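You operate a simulated robot arm through the tools that you are given. There is no shell and no other tool. Be economical: measure what you need, move in short steps, check, and stop when the job is done.

Carry out the task below with a simulated robot arm. There is one attempt and no reset: what you move stays moved.

TASK
Put things in order on the desk top. At the end: the purple stamp card stands where the grey weight stood; the brown corner guard from the desk top stands where the blue block stood; the grey weight stands on top of the field pouch; the blue block stands where the purple stamp card stood; whatever was shut is shut again. Leave all else as you found it, and nothing knocked over.
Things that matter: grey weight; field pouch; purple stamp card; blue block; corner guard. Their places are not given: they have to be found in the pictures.

It is judged by the outcome, as a careful person would: the job done as asked, and still so three seconds after it is handed in. It fails if anything else is knocked over, pushed out of place, dropped, spilled or broken.

THE ROBOT
A 7-joint arm with a two-finger parallel gripper, fixed in place. Base frame: the origin is at the foot of the arm, x ahead of it, y to its left, z up; the work surface is at about z = -1. Lengths are in mm, angles in rad, forces in N, time in s.
With the tool pointing down near the work surface it reaches from about 220 to 580 mm from the base axis. Its first joint turns from -1.152 to 1.152 rad. Payload 2.5 kg.
Tool frame: the origin (TCP) lies between the finger pads and is the grasp point; the fingertips stand 23 mm ahead of it; z points along the fingers, y is the line along which they close. The gripper opens to 94 mm. The fingers are 38 mm wide and 10 mm thick; the gripper's body (54 by 96 mm) begins 39 mm behind the TCP.
Orientation is told as [roll, pitch, yaw] about the base's x, y, z axes, in that order, counted from this pose: with the fingers straight down and closing along the base's y, the tool's x points along the base's -x, its y along +y and its z along -z.

THE INTERFACE
- The arm moves only by the tool send_rows. Its argument "commands" is one flat list of numbers, 7 for each row, row after row: the shift along the tool's x, y, z in mm, then the turn, a rotation vector about the tool's x, y, z in rad, then the closure, from 0 (fully open) to 1 (shut). In form: [dx, dy, dz, wx, wy, wz, jaw, dx, dy, dz, wx, wy, wz, jaw, ...]. A call has 1 to 10 rows; each row is the pose to reach, as a shift and turn from the pose commanded when the call began, along the tool's axes at that moment. A row lasts 0.2 s, in which the tool goes at most 50 mm and 0.15 rad; a call with a longer step from one row to the next is refused whole, and so is a gripper value outside its range. A pose out of reach is approached as far as the arm can. The call stops where the force on the tool passes 40 N (or 10 N more than at its start, if that is more) or the arm is blocked; 0.2 s more then pass. The fingers move at their own pace (about 108 mm/s each) and stop on an object; they squeeze with about 37 N. The grip force told is the motor's: it shows also when the fingers shut on nothing. Time passes only in rows, and 0.2 s behind the last, so rows that repeat a pose let the fingers close. It gives the time, the measured TCP pose, the force on the tool (base axes), the opening and the grip force at its end, in the units of the frame above (readings bear some noise), and new pictures: "show" is both (left out), scene, wrist or none.
- Cameras (640 x 400 px; columns grow to the right, rows downward): "scene" is fixed at [114.5, -401.2, 552.7]; the picture's right is [0.86, -0.51, 0.00], its down [-0.26, -0.44, -0.86] and it looks along [0.44, 0.74, -0.51] (base axes); focal length 345 px, centre (320, 200). "wrist" rides on the gripper at [-39, 0, -44] in the tool frame; the picture's right is [0.00, -1.00, 0.00], its down [0.97, 0.00, -0.24] and it looks along [0.24, 0.00, 0.97] (tool axes); focal length 218 px, centre (320, 200).
- measure_at(camera, pixels): for up to 12 pixels [column, row] of the newest picture of that camera ("zoom" is the newest enlarged one), the place [x, y, z] in the base frame of the surface seen there, good to about 3 mm. No time passes.
- inspect(camera, box): a new picture of the part [left, top, right, bottom] of that camera's present view, enlarged. No time passes.
- job_done(): hands the job in; it is judged then, once.

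Work in short steps. Measure before you move; look again where a grasp or a placing could have gone wrong, and mend it. You have 80 turns and 120 pictures in all, those below and enlarged ones among them. Open the gripper and draw the arm clear of the work before you hand the job in, unless the task says otherwise; then end with one line.

The tools are called after "Request:" as name(argument=value, ...) on one line, values as JSON. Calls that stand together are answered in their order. send_rows: Moves the arm, as the interface text tells. Its arguments: {"type":"object","properties":{"commands":{"type":"array","items":{"type":"number"}},"show":{"type":"string","enum":["both","scene","wrist","none"]}},"required":["commands"]} The other tools are called the same way: measure_at (camera, pixels) gives the place of the surface under pixels of a picture; inspect (camera, box) takes an enlarged picture of a part of a camera's view; job_done () hands the job in.

At the start:

```text
time_s: 0.0
position: [421.0, 28.8, 300.8]
tool_rot: [0.001, 0.0, -0.001]
ft_force: [-1.3, 0.7, 0.0]
width: 94.1
grip_force: 0.1
```

scene: 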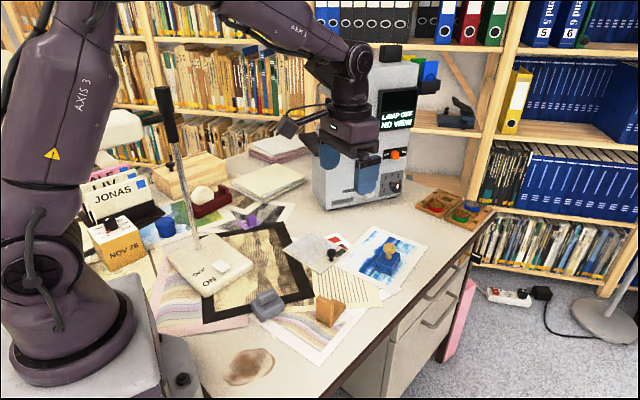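
wrist: 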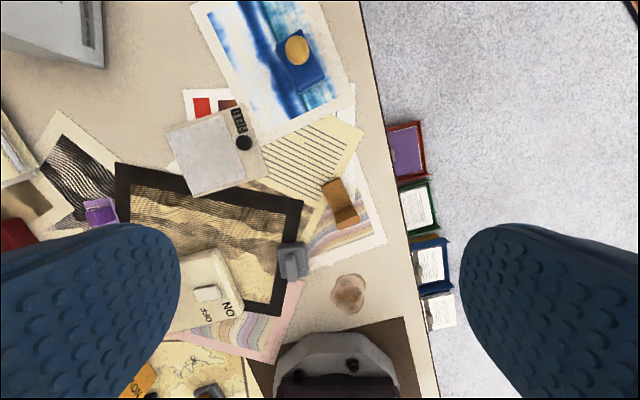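

I'll enlarge the desk area to identify the objects.

Request:
inspect(camera="scene", box=[220, 180, 460, 340])

Request:
inspect(camera="scene", box=[70, 130, 310, 280])

Request:
inspect(camera="wrist", box=[80, 0, 400, 300])

Request:
inspect(camera="scene", box=[300, 40, 520, 240])

```text
2.50 times, centred on (340, 260) of scene
```

zoom: 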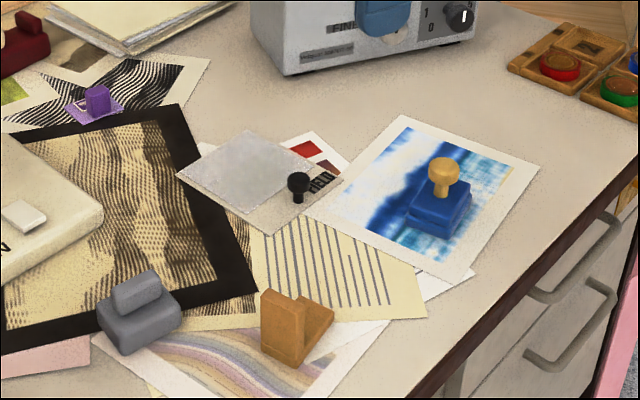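

```text
2.67 times, centred on (190, 205) of scene
```

zoom: 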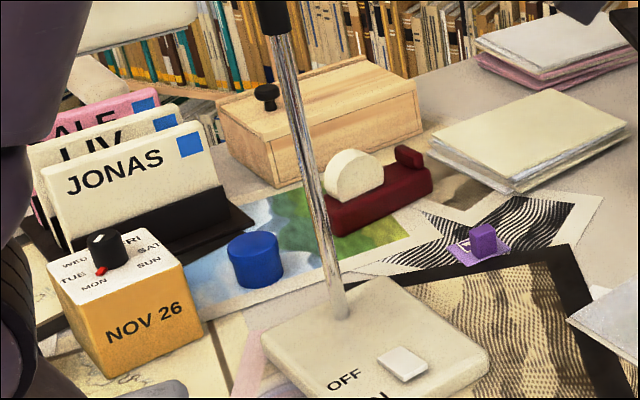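

```text
1.33 times, centred on (240, 150) of wrist
```

zoom: 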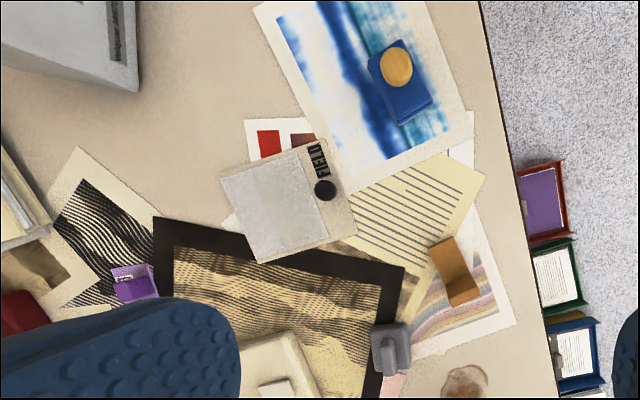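

```text
2.00 times, centred on (410, 140) of scene
```

zoom: 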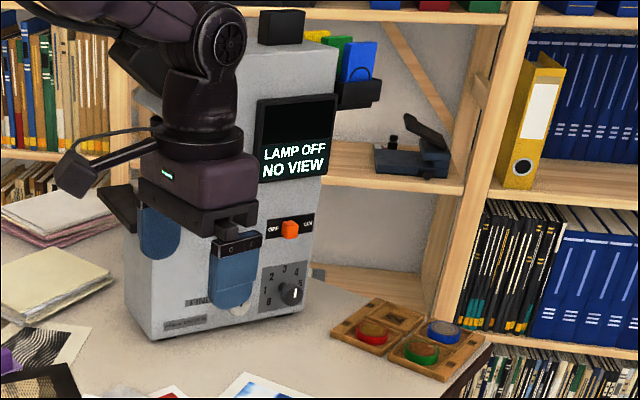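

Request:
inspect(camera="scene", box=[280, 220, 360, 270])

Request:
inspect(camera="wrist", box=[160, 80, 280, 200])

Request:
inspect(camera="wrist", box=[60, 170, 140, 230])

Request:
measure_at(camera="wrist", pixels=[[168, 133], [231, 107], [267, 175], [205, 196], [200, 150], [243, 142], [256, 125], [235, 170]])

Request:
measure_at(camera="scene", pixels=[[249, 222], [252, 217], [385, 262], [386, 247], [326, 300], [345, 303], [270, 295], [267, 310]])

```text
8.00 times, centred on (320, 245) of scene
```

zoom: 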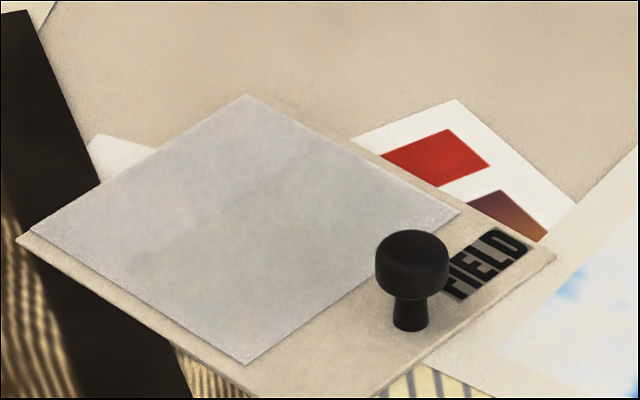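

```text
3.33 times, centred on (220, 140) of wrist
```

zoom: 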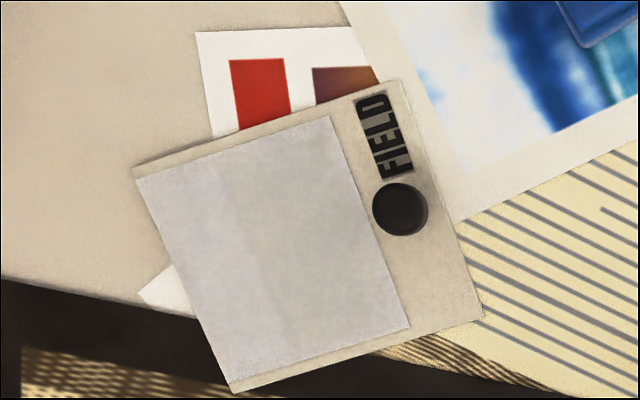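

```text
6.67 times, centred on (100, 200) of wrist
```

zoom: 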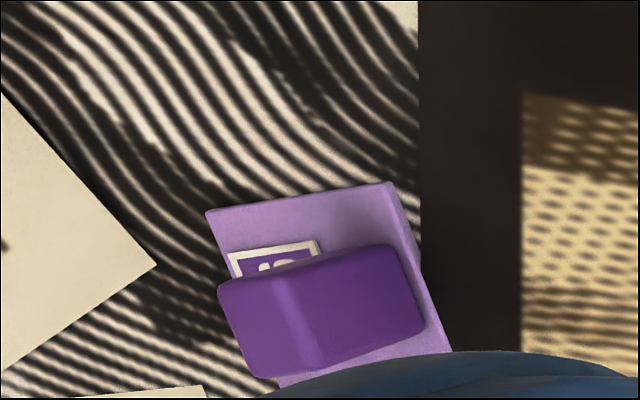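

```text
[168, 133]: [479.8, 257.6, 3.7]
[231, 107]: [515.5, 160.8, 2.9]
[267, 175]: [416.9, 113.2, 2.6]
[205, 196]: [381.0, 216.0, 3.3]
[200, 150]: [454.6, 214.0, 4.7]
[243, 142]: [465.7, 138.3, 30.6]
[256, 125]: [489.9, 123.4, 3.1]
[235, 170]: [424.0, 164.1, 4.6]
```

```text
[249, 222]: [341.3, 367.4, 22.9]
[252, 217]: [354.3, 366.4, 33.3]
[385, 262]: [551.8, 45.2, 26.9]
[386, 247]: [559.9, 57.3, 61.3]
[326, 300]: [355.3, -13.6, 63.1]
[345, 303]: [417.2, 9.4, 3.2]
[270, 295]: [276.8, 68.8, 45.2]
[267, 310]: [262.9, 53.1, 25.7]
```

Request:
measure_at(camera="scene", pixels=[[195, 245], [181, 170], [171, 130], [162, 92], [210, 290], [253, 262], [170, 255], [210, 238], [325, 120], [195, 195], [162, 228]])

Request:
send_rows(commands=[30, 8, 25, 0, 0, 0, 0, 60, 16, 50, 0, 0, 0, 0, 90, 24, 75, 0, 0, 0, 0, 121, 31, 100, 0, 0, 0, 0])

```text
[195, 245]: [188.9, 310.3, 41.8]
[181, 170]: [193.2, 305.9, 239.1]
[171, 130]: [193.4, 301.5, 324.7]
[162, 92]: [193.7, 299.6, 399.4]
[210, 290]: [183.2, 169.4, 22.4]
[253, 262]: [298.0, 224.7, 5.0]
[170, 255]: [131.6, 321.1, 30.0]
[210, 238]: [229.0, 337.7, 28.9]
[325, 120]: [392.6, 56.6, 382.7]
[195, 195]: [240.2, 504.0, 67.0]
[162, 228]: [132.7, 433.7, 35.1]
```

```text
time_s: 1.0
position: [301.0, 62.4, 202.9]
tool_rot: [0.0, -0.001, 0.001]
ft_force: [0.9, 0.0, -1.1]
width: 93.9
grip_force: 0.2
```

scene: 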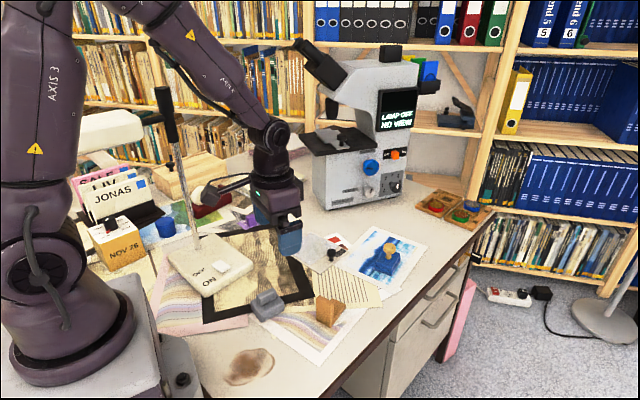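
wrist: 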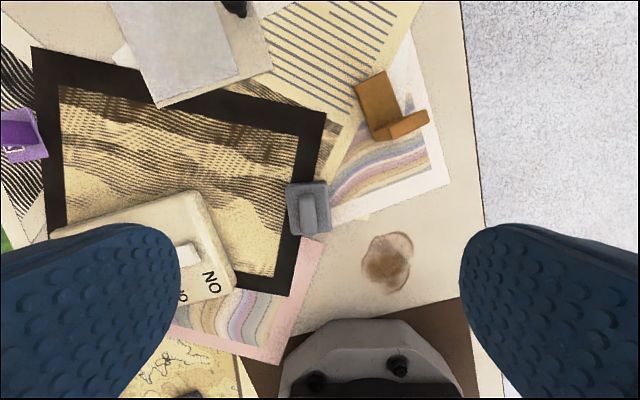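

Request:
inspect(camera="wrist", box=[260, 160, 360, 260])

Request:
measure_at(camera="wrist", pixels=[[287, 186], [327, 182], [332, 234], [291, 236], [304, 198], [312, 196], [309, 215], [316, 228], [307, 228]])

Request:
inspect(camera="wrist", box=[340, 60, 440, 150])

Request:
measure_at(camera="wrist", pixels=[[356, 86], [385, 72], [400, 118], [370, 130], [378, 100], [390, 128], [427, 114], [408, 122], [390, 138], [429, 124]])

```text
4.00 times, centred on (310, 210) of wrist
```

zoom: 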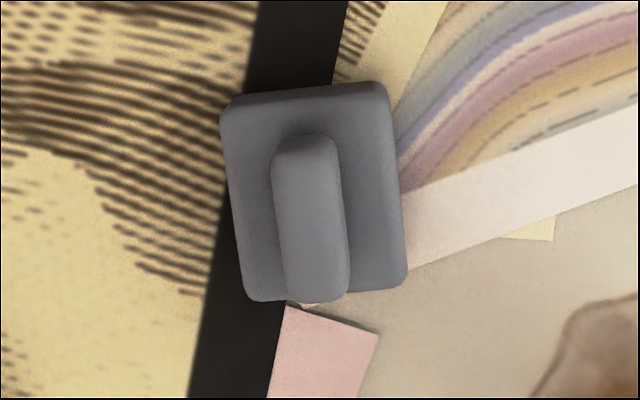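

```text
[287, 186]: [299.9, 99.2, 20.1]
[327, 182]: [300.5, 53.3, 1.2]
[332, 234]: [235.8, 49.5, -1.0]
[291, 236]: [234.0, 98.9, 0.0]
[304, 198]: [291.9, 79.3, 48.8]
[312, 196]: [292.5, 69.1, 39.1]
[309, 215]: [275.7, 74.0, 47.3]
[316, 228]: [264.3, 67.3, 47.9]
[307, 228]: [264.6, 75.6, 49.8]
```

```text
4.44 times, centred on (390, 105) of wrist
```

zoom: 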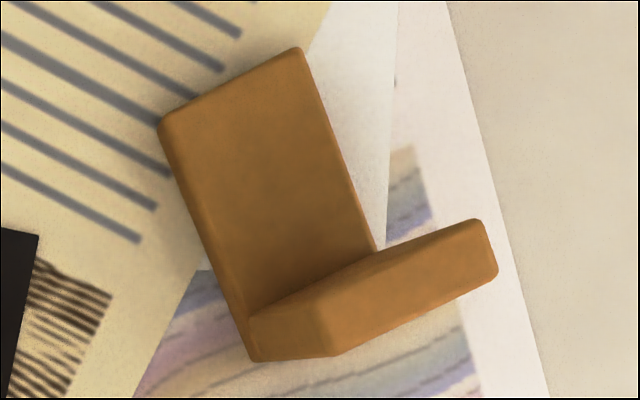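

```text
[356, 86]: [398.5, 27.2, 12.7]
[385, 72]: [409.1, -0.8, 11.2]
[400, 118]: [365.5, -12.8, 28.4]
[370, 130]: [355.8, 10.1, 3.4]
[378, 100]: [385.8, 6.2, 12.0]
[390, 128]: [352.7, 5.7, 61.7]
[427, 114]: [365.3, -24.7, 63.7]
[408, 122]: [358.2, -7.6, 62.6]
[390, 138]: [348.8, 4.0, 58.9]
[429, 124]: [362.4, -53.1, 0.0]
```

The weight's handle is centred near (277, 73), top z≈49, turned about 0.1 rad. I'll go above it with half-open fingers and look.

Request:
send_rows(commands=[12, 6, 30, 0, 0, -0.05, 0.3, 23, 12, 60, 0, 0, -0.11, 0.4, 23, 12, 92, 0, 0, -0.11, 0.4, 23, 12, 92, 0, 0, -0.11, 0.4])

```text
time_s: 2.0
position: [274.8, 70.4, 112.4]
tool_rot: [0.0, 0.001, 0.111]
ft_force: [-0.5, 0.2, 0.3]
width: 56.4
grip_force: 0.0
```

scene: 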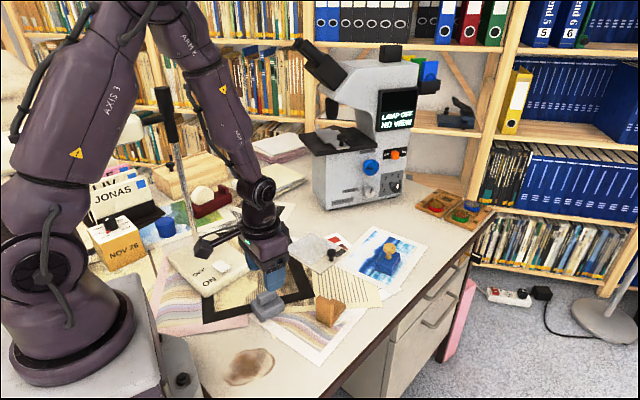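
wrist: 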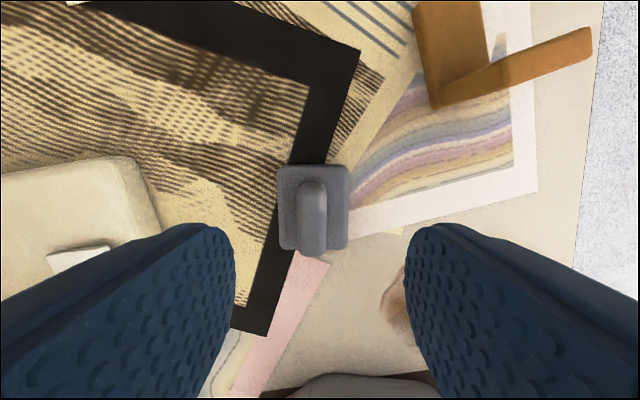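

Request:
measure_at(camera="wrist", pixels=[[311, 186], [312, 215], [311, 240], [299, 215], [324, 215], [285, 210], [338, 210], [311, 172]])

Request:
inspect(camera="wrist", box=[260, 150, 360, 260])

```text
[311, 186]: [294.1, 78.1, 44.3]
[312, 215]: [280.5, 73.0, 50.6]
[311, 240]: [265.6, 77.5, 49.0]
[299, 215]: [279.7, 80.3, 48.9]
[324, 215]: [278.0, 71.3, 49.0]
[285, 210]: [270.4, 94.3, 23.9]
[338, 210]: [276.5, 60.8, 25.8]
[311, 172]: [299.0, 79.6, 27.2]
```

```text
3.64 times, centred on (310, 205) of wrist
```

zoom: 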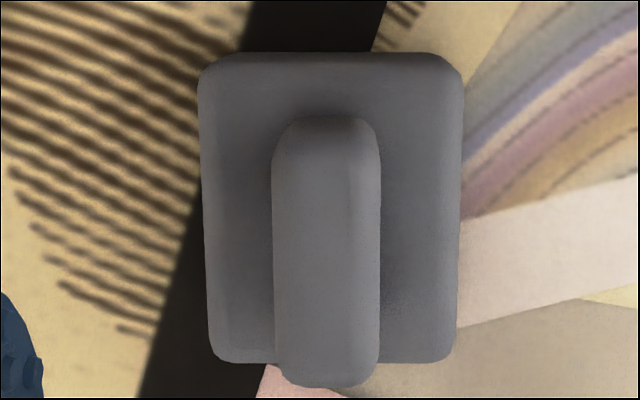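

Handle centre is (279, 75.5), base top z≈25. I'll shift slightly, descend until the fingertips are just above the base, close and lift a little.

Request:
send_rows(commands=[-2, 4, 30, 0, 0, -0.11, 0.4, -2, 4, 58, 0, 0, -0.11, 0.4, -2, 4, 58, 0, 0, -0.11, 1, -2, 4, 58, 0, 0, -0.11, 1, -2, 4, 58, 0, 0, -0.11, 1], show="wrist")

```text
time_s: 3.2
position: [275.4, 73.6, 52.1]
tool_rot: [0.0, 0.0, 0.22]
ft_force: [-0.3, 0.7, 0.4]
width: 15.9
grip_force: 36.8
```

wrist: 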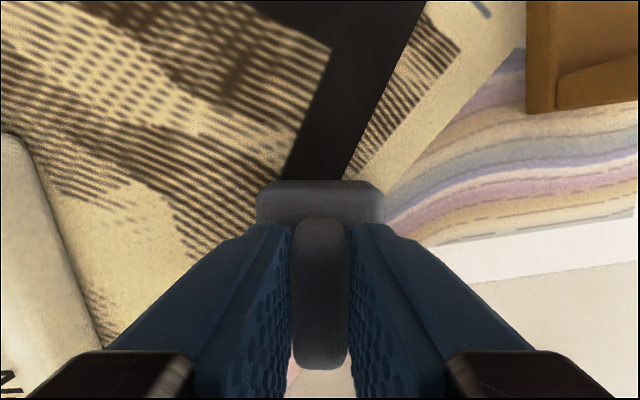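

Gripped (15.9 mm). I accidentally turned the tool to 0.22 rad, which is harmless. Next I lift straight up, and measure the microscope stage for clearance.

Request:
send_rows(commands=[0, 0, -40, 0, 0, 0, 1, 0, 0, -80, 0, 0, 0, 1])

Request:
measure_at(camera="scene", pixels=[[315, 150], [310, 140], [370, 145], [325, 205], [345, 115], [340, 140], [385, 200], [318, 60]])

```text
time_s: 3.8
position: [278.1, 76.4, 132.0]
tool_rot: [0.0, 0.001, 0.22]
ft_force: [0.0, 0.1, -3.3]
width: 15.7
grip_force: 36.6
```

scene: 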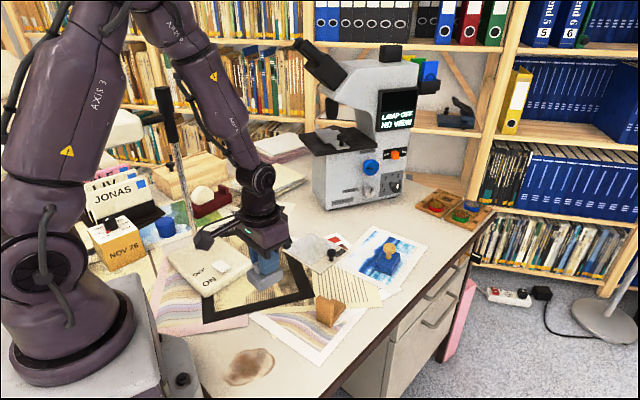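
wrist: 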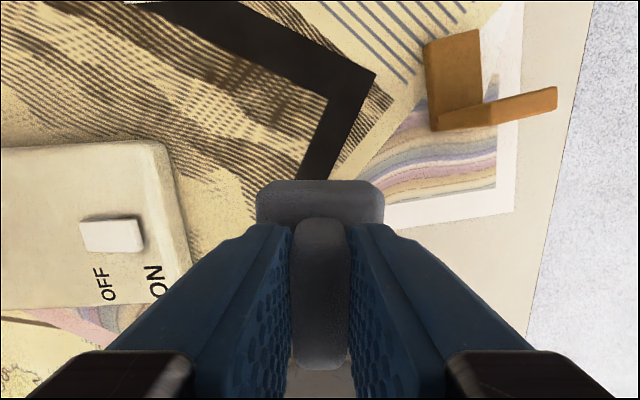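

```text
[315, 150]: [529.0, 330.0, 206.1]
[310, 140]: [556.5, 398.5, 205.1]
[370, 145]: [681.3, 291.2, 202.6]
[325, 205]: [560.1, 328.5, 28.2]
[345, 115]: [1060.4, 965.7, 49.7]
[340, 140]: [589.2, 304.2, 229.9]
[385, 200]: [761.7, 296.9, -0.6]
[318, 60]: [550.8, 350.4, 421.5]
```

Weight held. Carry it to above the pouch's middle, about (445, 200).

Request:
send_rows(commands=[-38, 17, 0, 0, 0, 0, 1, -76, 34, 0, 0, 0, 0, 1, -114, 51, 0, 0, 0, 0, 1, -152, 68, 0, 0, 0, 0, 1, -191, 85, 0, 0, 0, 0, 1, -191, 85, 30, 0, 0, 0, 1])

```text
time_s: 5.2
position: [446.3, 201.0, 100.1]
tool_rot: [0.0, 0.0, 0.22]
ft_force: [-0.1, 0.1, -4.0]
width: 15.8
grip_force: 37.1
```

scene: 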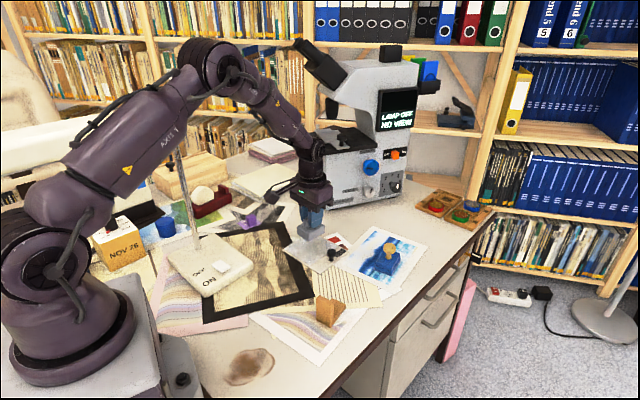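
wrist: 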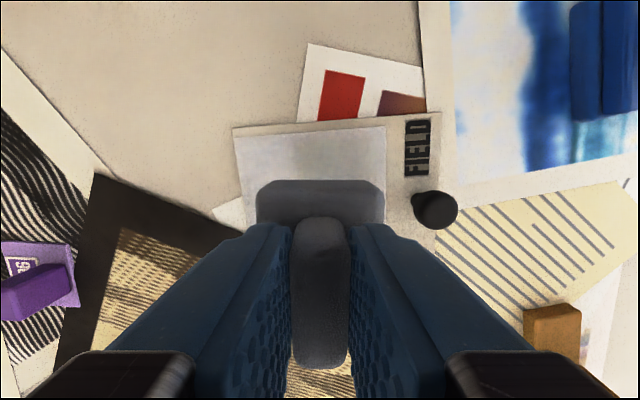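

Position is fine over the pouch; lower to just about contact (TCP ≈ 57).

Request:
send_rows(commands=[0, 0, 25, 0, 0, 0, 1, 0, 0, 38, 0, 0, 0, 1, 0, 0, 41, 0, 0, 0, 1, 0, 0, 41, 0, 0, 0, 1], show="wrist")

```text
time_s: 6.2
position: [446.6, 200.9, 60.6]
tool_rot: [0.0, -0.001, 0.22]
ft_force: [-0.5, -0.5, -4.3]
width: 15.9
grip_force: 37.1
```

wrist: 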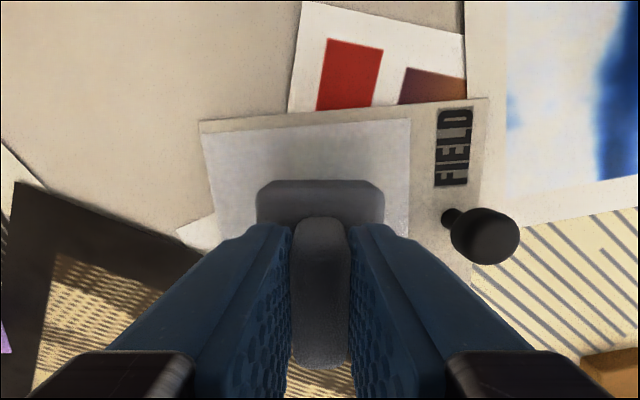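

Still hanging (−4.3 N). Lower in 1 mm steps to contact.

Request:
send_rows(commands=[0, 0, 1.5, 0, 0, 0, 1, 0, 0, 3, 0, 0, 0, 1, 0, 0, 4, 0, 0, 0, 1], show="none")

```text
time_s: 7.0
position: [445.1, 201.2, 58.2]
tool_rot: [0.0, 0.0, 0.22]
ft_force: [0.1, 0.3, -4.7]
width: 15.6
grip_force: 37.8
```

Request:
send_rows(commands=[0, 0, 1, 0, 0, 0, 1, 0, 0, 2, 0, 0, 0, 1], show="none")

```text
time_s: 7.6
position: [446.9, 200.6, 55.0]
tool_rot: [0.0, 0.002, 0.22]
ft_force: [-0.4, -0.7, -3.5]
width: 15.7
grip_force: 37.3
```

Request:
send_rows(commands=[0, 0, 1, 0, 0, 0, 1, 0, 0, 2, 0, 0, 0, 1], show="none")

```text
time_s: 8.2
position: [446.3, 200.1, 54.7]
tool_rot: [0.002, 0.0, 0.219]
ft_force: [-10.6, -5.3, 26.0]
width: 15.4
grip_force: 37.1
```

Contact reached (26 N). Back off 1 mm, open to ~40 mm, rise.

Request:
send_rows(commands=[0, 0, -1, 0, 0, 0, 1, 0, 0, -1, 0, 0, 0, 0.6, 0, 0, -1, 0, 0, 0, 0.6, 0, 0, -40, 0, 0, 0, 0.6, 0, 0, -80, 0, 0, 0, 0.6, 0, 0, -120, 0, 0, 0, 0.6])

```text
time_s: 9.6
position: [447.2, 204.2, 172.5]
tool_rot: [-0.001, 0.004, 0.22]
ft_force: [0.0, -0.5, 0.6]
width: 37.7
grip_force: 0.1
```

scene: 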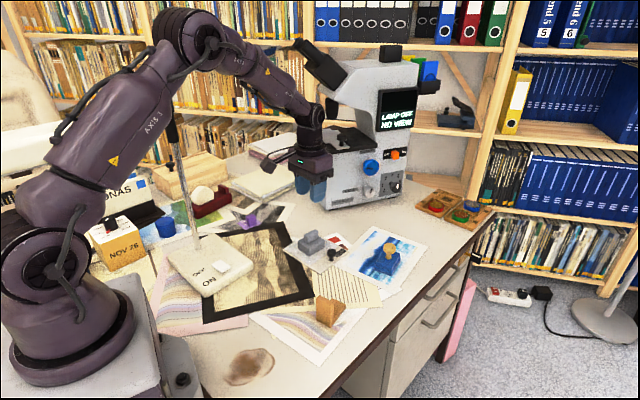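
wrist: 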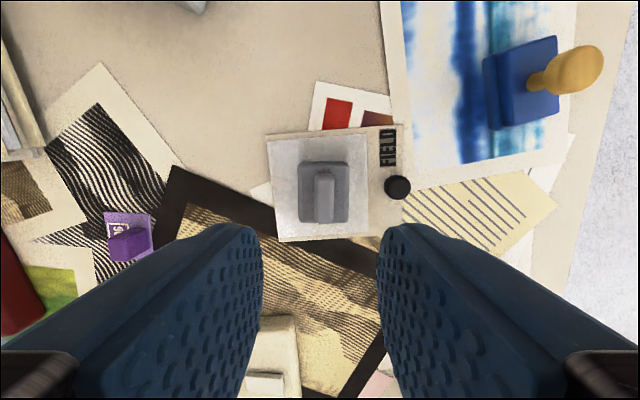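

Weight stands on the pouch. Now measure the purple card in the wrist picture (around 128, 238).

Request:
inspect(camera="wrist", box=[80, 190, 180, 280])

Request:
measure_at(camera="wrist", pixels=[[105, 213], [149, 213], [118, 224], [111, 240], [146, 230], [113, 258], [148, 250], [128, 245], [142, 238]])

```text
4.44 times, centred on (130, 235) of wrist
```

zoom: 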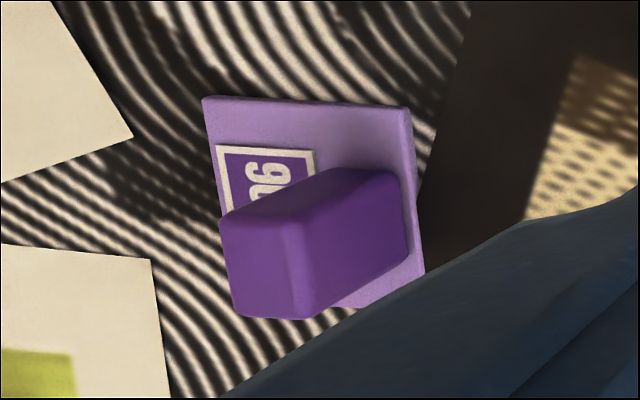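

```text
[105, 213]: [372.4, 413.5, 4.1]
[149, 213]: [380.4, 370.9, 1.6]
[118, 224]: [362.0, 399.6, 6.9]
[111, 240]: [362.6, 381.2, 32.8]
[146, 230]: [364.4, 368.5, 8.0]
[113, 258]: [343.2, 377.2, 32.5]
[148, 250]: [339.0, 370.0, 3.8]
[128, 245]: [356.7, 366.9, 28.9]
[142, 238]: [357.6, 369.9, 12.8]
```

The card's grip is a thin fin, narrow along y, top z≈33, yaw ≈0.2 like the tool's. I'll move above it in two calls, watching the forearm's distance to the lamp pole (193, 303).

Request:
send_rows(commands=[13, 47, 0, 0, 0, 0, 0.4, 26, 94, 0, 0, 0, 0, 0.4, 35, 125, 0, 0, 0, 0, 0.4])

```text
time_s: 10.4
position: [388.4, 315.8, 170.8]
tool_rot: [0.0, -0.001, 0.219]
ft_force: [-0.4, 0.2, 0.2]
width: 56.5
grip_force: 0.0
```

scene: 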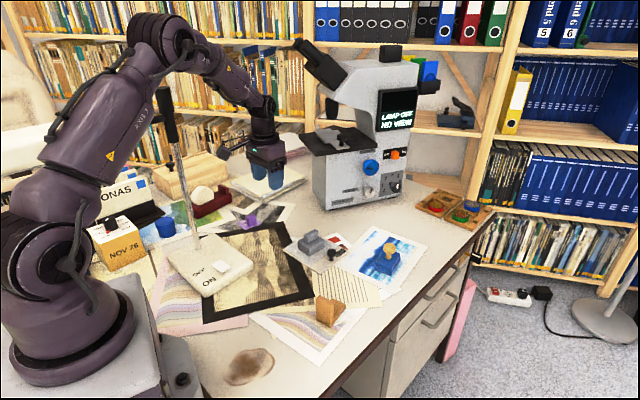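
wrist: 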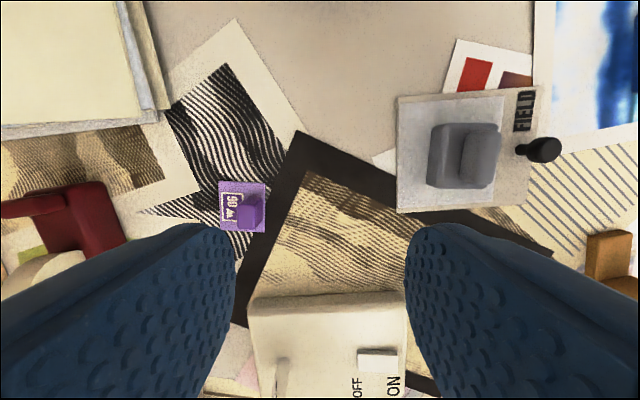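

Request:
inspect(camera="scene", box=[80, 0, 320, 200])

Request:
measure_at(camera="scene", pixels=[[166, 105], [160, 90], [135, 100], [178, 150], [170, 70], [215, 55], [200, 60], [240, 85], [145, 55]])

Request:
measure_at(camera="wrist", pixels=[[222, 184], [264, 184], [263, 230], [222, 222], [252, 198], [247, 212], [240, 200], [258, 215], [240, 220], [254, 224]])

Request:
inspect(camera="wrist", box=[200, 170, 280, 240])

```text
2.00 times, centred on (200, 100) of scene
```

zoom: 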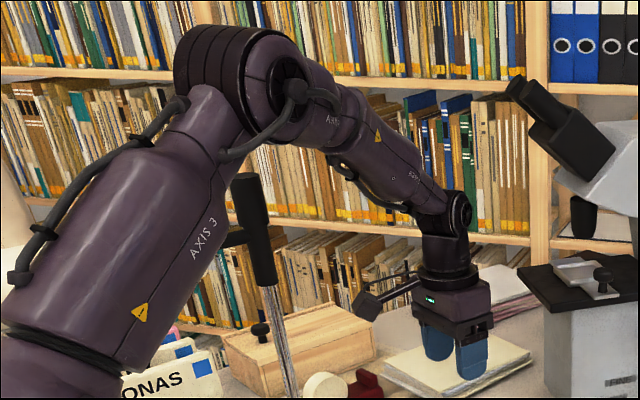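

```text
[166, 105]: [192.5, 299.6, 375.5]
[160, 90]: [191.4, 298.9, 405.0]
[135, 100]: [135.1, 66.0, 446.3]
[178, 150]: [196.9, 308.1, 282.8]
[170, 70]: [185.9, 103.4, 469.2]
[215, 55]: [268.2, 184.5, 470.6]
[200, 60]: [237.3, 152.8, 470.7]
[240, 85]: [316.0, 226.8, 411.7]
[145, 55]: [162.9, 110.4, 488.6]
```

```text
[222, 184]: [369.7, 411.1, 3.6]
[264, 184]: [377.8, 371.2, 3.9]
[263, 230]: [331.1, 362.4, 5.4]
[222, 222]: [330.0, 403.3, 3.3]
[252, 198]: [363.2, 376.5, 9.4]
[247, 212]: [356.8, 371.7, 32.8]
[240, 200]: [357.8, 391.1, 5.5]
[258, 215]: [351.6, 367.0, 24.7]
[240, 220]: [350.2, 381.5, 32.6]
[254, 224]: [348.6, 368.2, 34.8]
```

```text
5.71 times, centred on (240, 205) of wrist
```

zoom: 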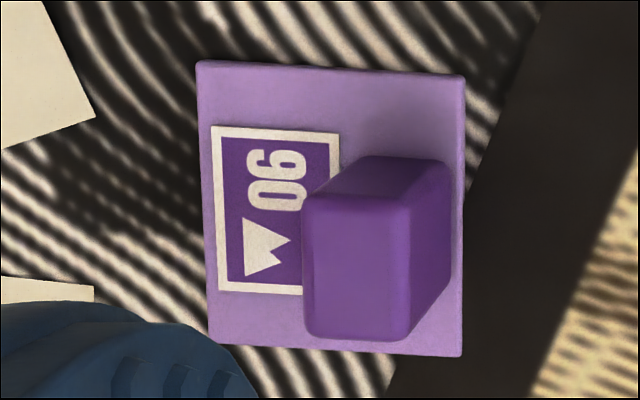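

The forearm at the pole's radius will pass ~70 mm from the pole's axis: acceptable. The fin's centre is (353.5, 374), card centre (352, 387). Move above it at z≈100 and check.

Request:
send_rows(commands=[11, 32, 0, 0, 0, 0, 0.5, 21.5, 64, 0, 0, 0, 0.02, 0.6, 21.5, 64, 35, 0, 0, 0.02, 0.6, 21.5, 64, 70, 0, 0, 0.02, 0.6])

```text
time_s: 11.4
position: [348.4, 372.9, 103.7]
tool_rot: [0.0, 0.001, 0.2]
ft_force: [0.4, -0.1, -0.5]
width: 37.4
grip_force: 0.1
```

scene: 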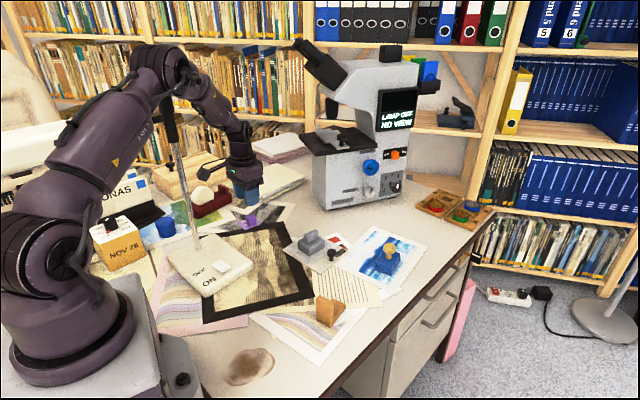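
wrist: 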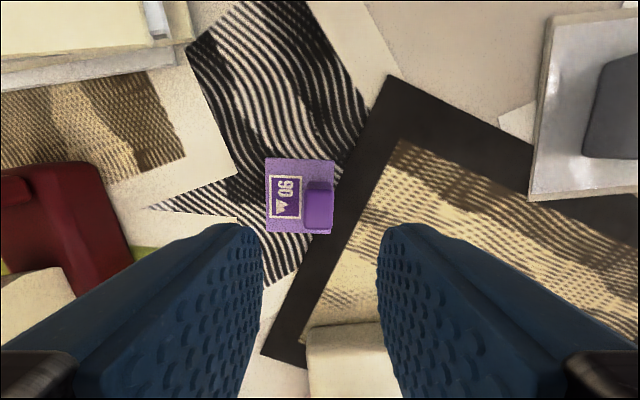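

Request:
inspect(camera="scene", box=[120, 30, 300, 180])

Request:
measure_at(camera="wrist", pixels=[[308, 195], [331, 195], [318, 200], [308, 225], [328, 225], [318, 223], [267, 160], [333, 160], [267, 231], [331, 233]])

Request:
measure_at(camera="scene", pixels=[[172, 128], [200, 85], [215, 100], [230, 120], [185, 85], [190, 100]])

```text
2.67 times, centred on (210, 105) of scene
```

zoom: 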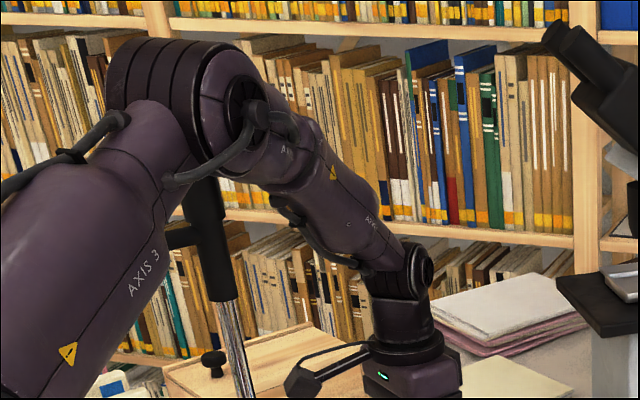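

```text
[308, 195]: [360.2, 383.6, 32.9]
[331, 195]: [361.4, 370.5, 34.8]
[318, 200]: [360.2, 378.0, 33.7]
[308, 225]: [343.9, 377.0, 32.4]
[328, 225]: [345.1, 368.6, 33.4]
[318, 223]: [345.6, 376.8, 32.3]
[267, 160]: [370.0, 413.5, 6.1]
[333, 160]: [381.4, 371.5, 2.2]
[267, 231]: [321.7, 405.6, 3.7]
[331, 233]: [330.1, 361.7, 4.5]
```

```text
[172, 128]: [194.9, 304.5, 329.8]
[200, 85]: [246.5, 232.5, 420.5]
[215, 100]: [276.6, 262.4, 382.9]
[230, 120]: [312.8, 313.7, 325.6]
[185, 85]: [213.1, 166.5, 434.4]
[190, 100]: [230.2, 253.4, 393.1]
```

Fin centred at (352.5, 375), well aligned. Descend to TCP z≈33 and close.

Request:
send_rows(commands=[-2, 1, 35, 0, 0, 0, 0.6, -2, 1, 60, 0, 0, 0, 0.6, -2, 1, 70, 0, 0, 0, 0.6, -2, 1, 70, 0, 0, 0, 1, -2, 1, 70, 0, 0, 0, 1, -2, 1, 70, 0, 0, 0, 1])

```text
time_s: 12.8
position: [351.8, 376.2, 33.4]
tool_rot: [-0.001, 0.0, 0.202]
ft_force: [0.1, 0.6, -0.6]
width: 15.8
grip_force: 37.2
```

scene: 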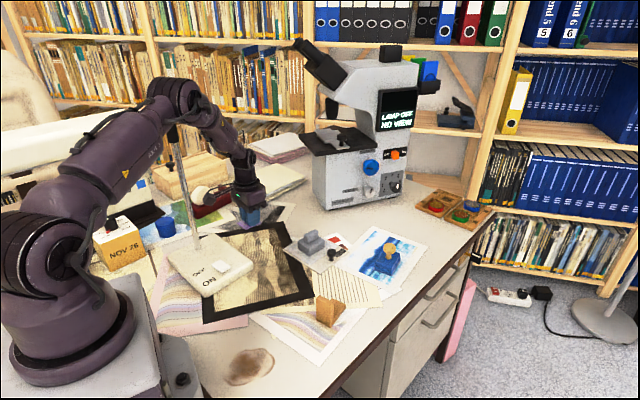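
wrist: 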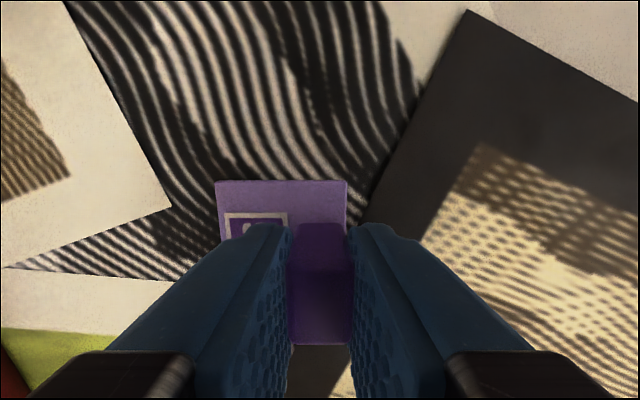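

Card gripped (15.8 mm). Lift to z≈130 and carry it to above the weight's old place, TCP (278, 64) with yaw ≈0.115.

Request:
send_rows(commands=[0, 0, -40, 0, 0, 0, 1, 0, 0, -80, 0, 0, 0, 1, 0, 0, -97, 0, 0, 0, 1, 19, -41.5, -97, 0, 0, 0.01, 1, 38, -83, -97, 0, 0, 0.02, 1, 57, -125, -97, 0, 0, 0.04, 1, 76, -166, -97, 0, 0, 0.05, 1, 96, -208, -97, 0, 0, 0.06, 1, 115, -250, -97, 0, 0, 0.07, 1, 134, -291, -97, 0, 0, 0.085, 1])

```text
time_s: 15.0
position: [276.1, 63.4, 129.8]
tool_rot: [0.0, -0.001, 0.117]
ft_force: [0.5, -0.3, 0.9]
width: 15.6
grip_force: 36.9
```

scene: 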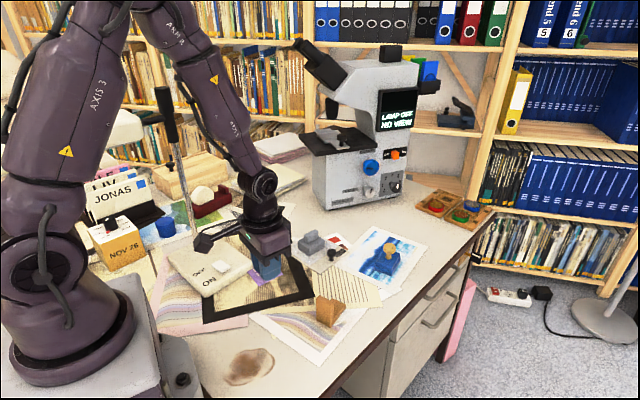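
wrist: 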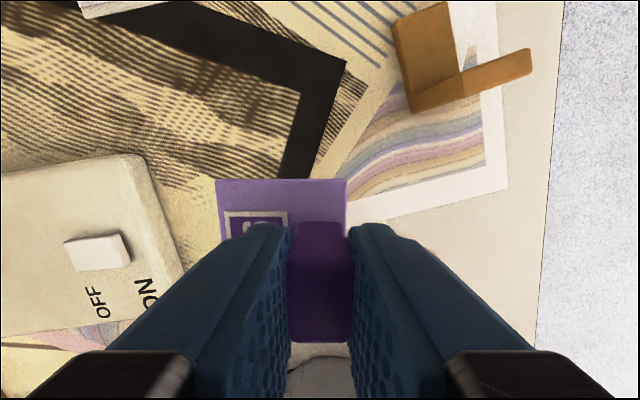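

Request:
send_rows(commands=[0, 0, 45, 0, 0, 0, 1, 0, 0, 85, 0, 0, 0, 1, 0, 0, 92, 0, 0, 0, 1, 0, 0, 94, 0, 0, 0, 1, 0, 0, 95, 0, 0, 0, 1, 0, 0, 96, 0, 0, 0, 1], show="wrist")

```text
time_s: 16.4
position: [276.8, 61.9, 33.5]
tool_rot: [-0.001, 0.0, 0.114]
ft_force: [-0.2, -0.3, -0.3]
width: 15.7
grip_force: 36.9
```

wrist: 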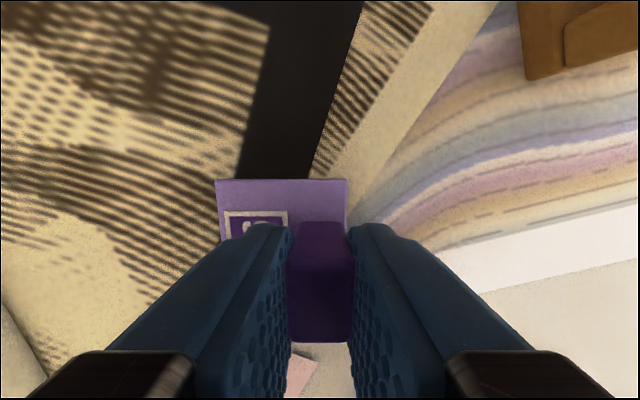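

Request:
send_rows(commands=[-1, 1, 1, 0, 0, 0, 1, -1, 1, 2, 0, 0, 0, 1], show="none")

```text
time_s: 17.0
position: [279.5, 63.1, 31.6]
tool_rot: [0.001, -0.003, 0.115]
ft_force: [-4.8, -5.0, 30.8]
width: 16.1
grip_force: 36.8
```

Contact (31 N). Back off 1 mm, open, and rise to z≈170.

Request:
send_rows(commands=[0, 0, -1, 0, 0, 0, 1, 0, 0, -1, 0, 0, 0, 0.6, 0, 0, -1, 0, 0, 0, 0.6, 0, 0, -40, 0, 0, 0, 0.6, 0, 0, -85, 0, 0, 0, 0.6, 0, 0, -130, 0, 0, 0, 0.4])

```text
time_s: 18.4
position: [281.1, 58.2, 162.6]
tool_rot: [-0.001, 0.001, 0.115]
ft_force: [-0.1, 1.0, 0.3]
width: 56.2
grip_force: 0.1
```

scene: 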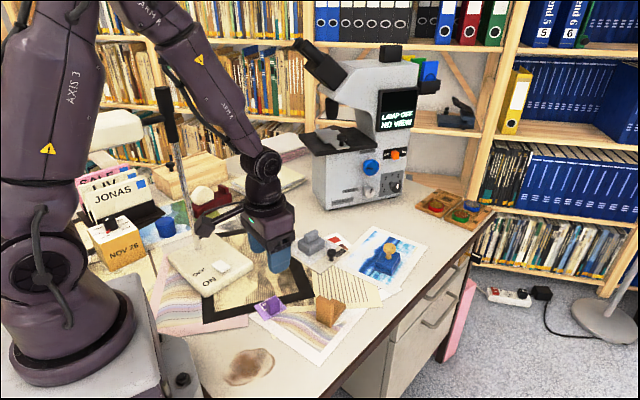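
wrist: 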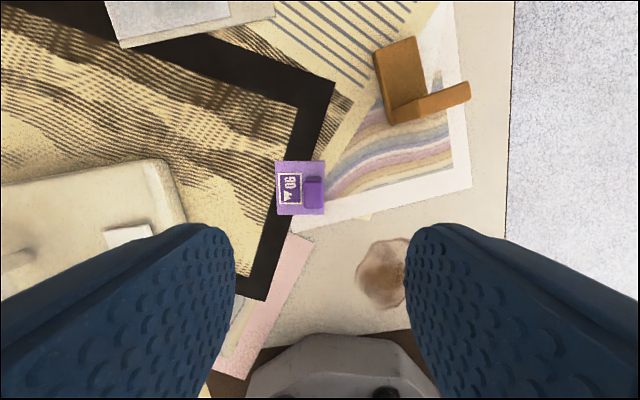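

Request:
measure_at(camera="wrist", pixels=[[277, 162], [324, 162], [324, 213], [278, 213], [313, 187]])

Request:
send_rows(commands=[-40, -4.5, 0, 0, 0, 0, 0.3, -80, -9, 0, 0, 0, 0, 0.3, -120, -14, 0, 0, 0, 0, 0.3, -160, -18, 0, 0, 0, 0, 0.3, -200, -23, 0, 0, 0, 0, 0.3, -237, -27, 0, 0, 0, 0, 0.3])

```text
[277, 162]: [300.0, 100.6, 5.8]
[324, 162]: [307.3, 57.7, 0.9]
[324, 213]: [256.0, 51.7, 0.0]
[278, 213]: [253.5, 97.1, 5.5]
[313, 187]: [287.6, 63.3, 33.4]
```

```text
time_s: 19.8
position: [520.4, 65.6, 161.3]
tool_rot: [0.001, 0.002, 0.116]
ft_force: [0.8, -0.4, 0.0]
width: 65.7
grip_force: 0.1
```

scene: 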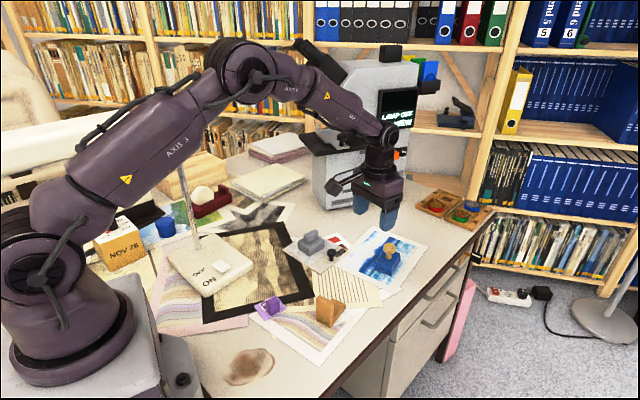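
wrist: 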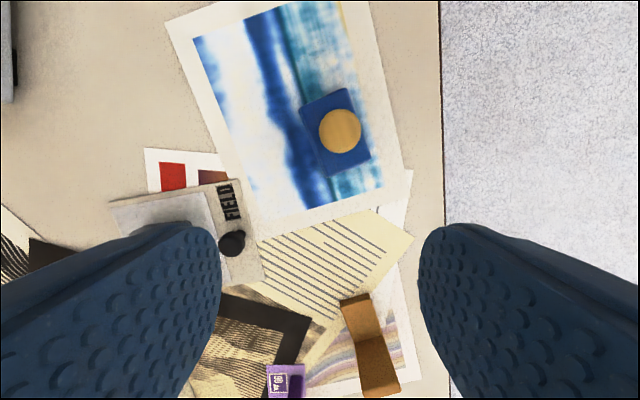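

Card centre reads (279, 77), matching. Now measure the blue block and knob around (338, 132).

Request:
measure_at(camera="wrist", pixels=[[301, 106], [345, 88], [370, 157], [327, 175], [340, 131], [323, 130], [358, 130], [340, 113], [340, 150], [312, 120], [350, 165]])

Request:
inspect(camera="wrist", box=[280, 80, 400, 190])

Request:
inspect(camera="scene", box=[350, 220, 430, 290])

Request:
measure_at(camera="scene", pixels=[[390, 243], [390, 252], [385, 265], [376, 254], [400, 258], [389, 272]])

```text
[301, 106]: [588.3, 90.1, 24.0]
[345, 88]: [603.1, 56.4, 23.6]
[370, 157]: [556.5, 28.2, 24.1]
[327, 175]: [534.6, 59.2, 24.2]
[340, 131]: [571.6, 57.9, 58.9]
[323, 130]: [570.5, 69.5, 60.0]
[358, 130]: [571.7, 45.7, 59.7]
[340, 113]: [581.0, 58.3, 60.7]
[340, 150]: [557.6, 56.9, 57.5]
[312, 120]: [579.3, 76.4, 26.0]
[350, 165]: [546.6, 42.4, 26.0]
```

```text
3.64 times, centred on (340, 135) of wrist
```

zoom: 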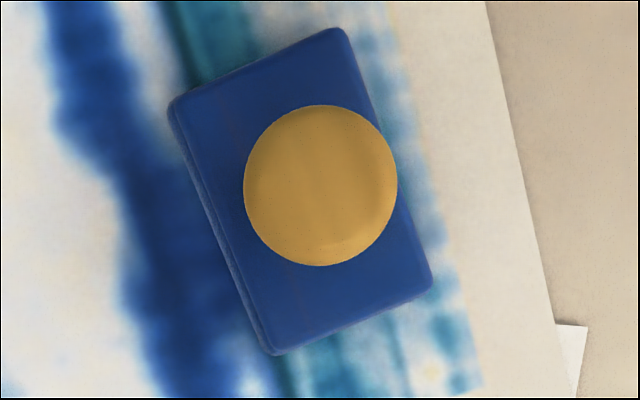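

```text
5.71 times, centred on (390, 255) of scene
```

zoom: 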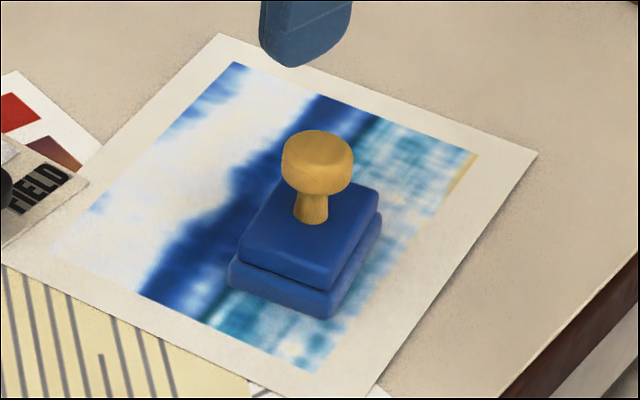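

```text
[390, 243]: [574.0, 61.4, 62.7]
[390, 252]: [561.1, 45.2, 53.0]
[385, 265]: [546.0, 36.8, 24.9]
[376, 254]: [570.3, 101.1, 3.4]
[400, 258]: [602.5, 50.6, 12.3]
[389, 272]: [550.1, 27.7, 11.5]
```

Block centre (570.5, 58), knob head diameter ~27, z≈42–62, block top z≈25. Move above it at z≈100.

Request:
send_rows(commands=[-16, -4.5, 20, 0, 0, 0, 0.3, -32, -9, 40, 0, 0, 0, 0.3, -48.8, -13.7, 60, 0, 0, 0, 0.3, -48.8, -13.7, 60, 0, 0, 0, 0.4])

```text
time_s: 20.8
position: [571.1, 53.7, 100.9]
tool_rot: [0.0, 0.0, 0.115]
ft_force: [-0.5, -0.7, 0.7]
width: 56.5
grip_force: 0.0
```

scene: 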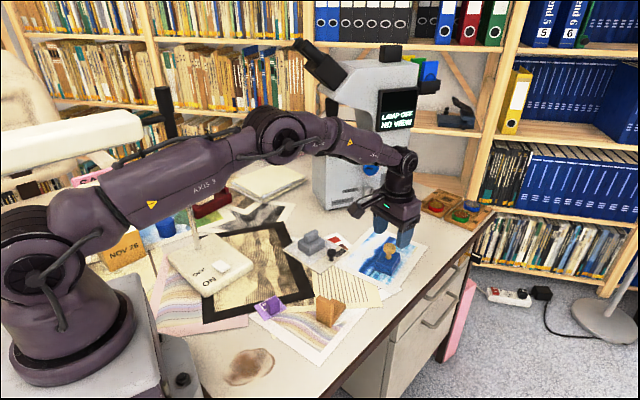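
wrist: 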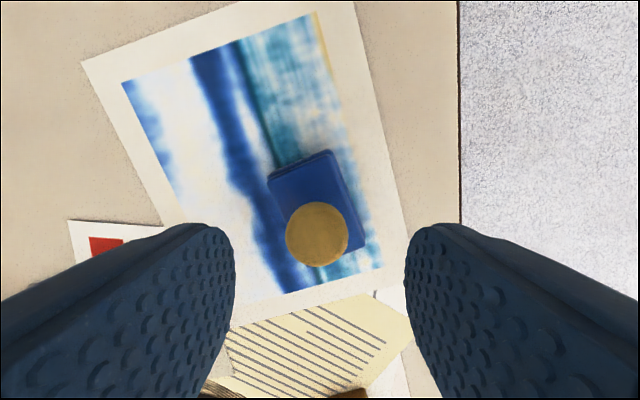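

Knob is centred. Descend to TCP z≈54 and close.

Request:
send_rows(commands=[-1, 1, 25, 0, 0, 0, 0.4, -1, 1, 47, 0, 0, 0, 0.4, -1, 1, 47, 0, 0, 0, 1, -1, 1, 47, 0, 0, 0, 1, -1, 1, 47, 0, 0, 0, 1])

```text
time_s: 22.0
position: [571.5, 58.6, 54.1]
tool_rot: [0.001, -0.001, 0.115]
ft_force: [0.9, -0.6, 0.7]
width: 26.3
grip_force: 36.8
```

scene: 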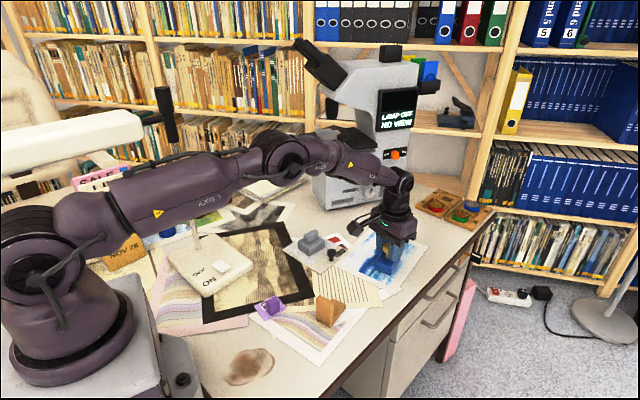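
wrist: 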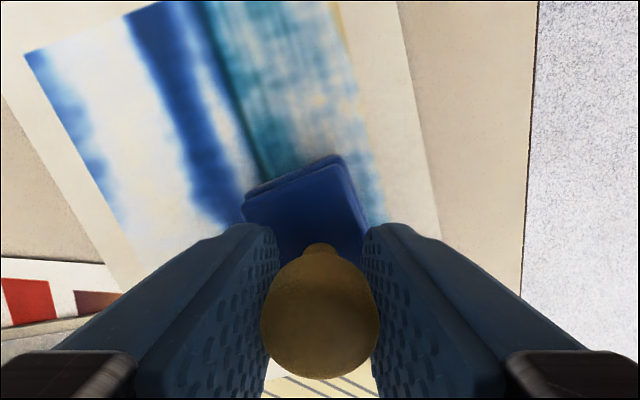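

Knob gripped (26.3 mm). Lift first, then start carrying toward the card's old place.

Request:
send_rows(commands=[0, 0, -25, 0, 0, 0, 1, 5, 0, -60, 0, 0, 0, 1, 20, 30, -80, 0, 0, 0, 1, 42, 70, -80, 0, 0, 0, 1, 65, 110, -80, 0, 0, 0, 1, 88, 150, -80, 0, 0, 0, 1, 110, 190, -80, 0, 0, 0, 1, 130, 230, -80, 0, 0, 0, 1, 150, 270, -80, 0, 0, 0, 1])

```text
time_s: 24.0
position: [389.9, 311.1, 135.2]
tool_rot: [0.001, 0.0, 0.112]
ft_force: [1.1, 0.2, 0.2]
width: 26.7
grip_force: 36.6
```

scene: 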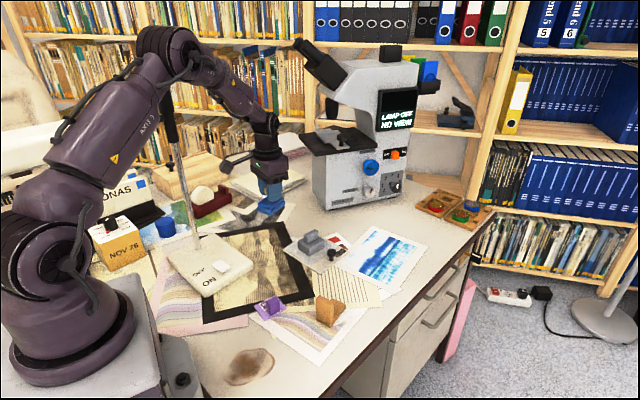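
wrist: 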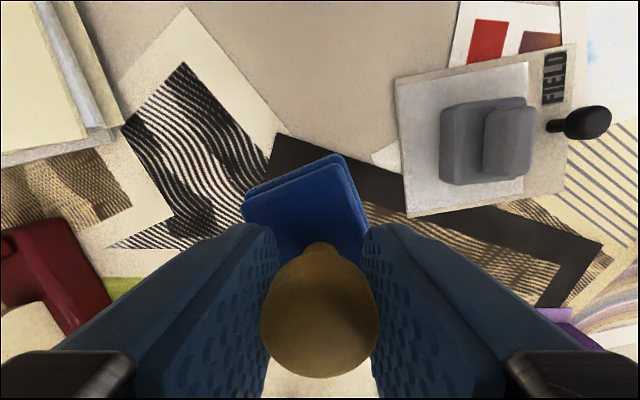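

Request:
send_rows(commands=[15, 34, 0, 0, 0, 0, 1, 29.8, 68.8, 0, 0, 0, 0, 1, 29.8, 68.8, 40, 0, 0, 0, 1])

Request:
inspect(camera="scene", box=[120, 60, 280, 180])

```text
time_s: 24.8
position: [350.8, 374.0, 94.9]
tool_rot: [0.0, 0.0, 0.114]
ft_force: [0.8, 0.0, -0.6]
width: 26.7
grip_force: 37.1
```

scene: 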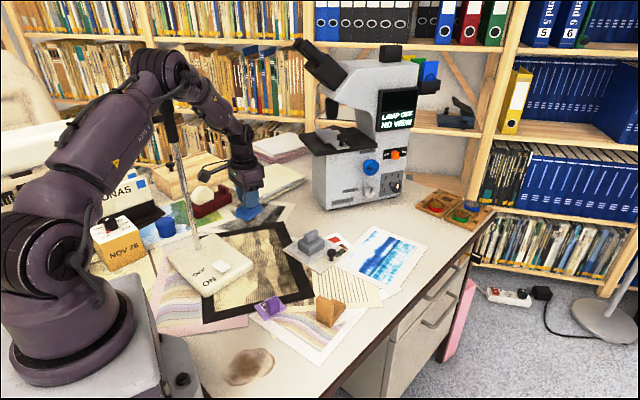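
wrist: 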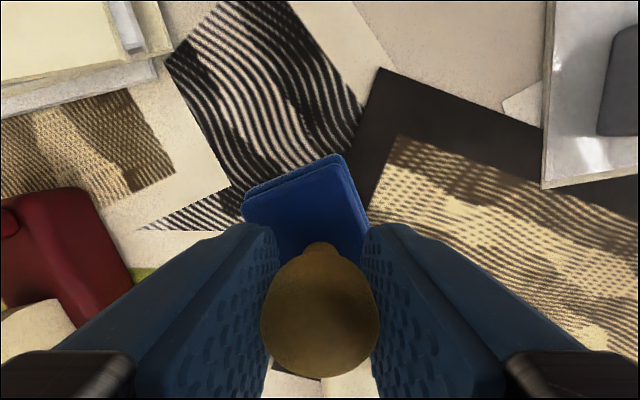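

```text
3.33 times, centred on (200, 120) of scene
```

zoom: 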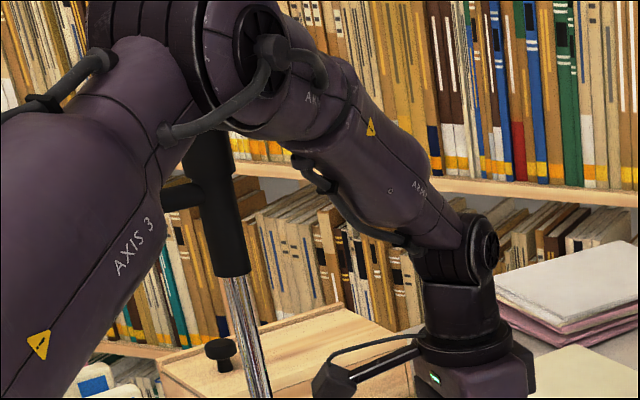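

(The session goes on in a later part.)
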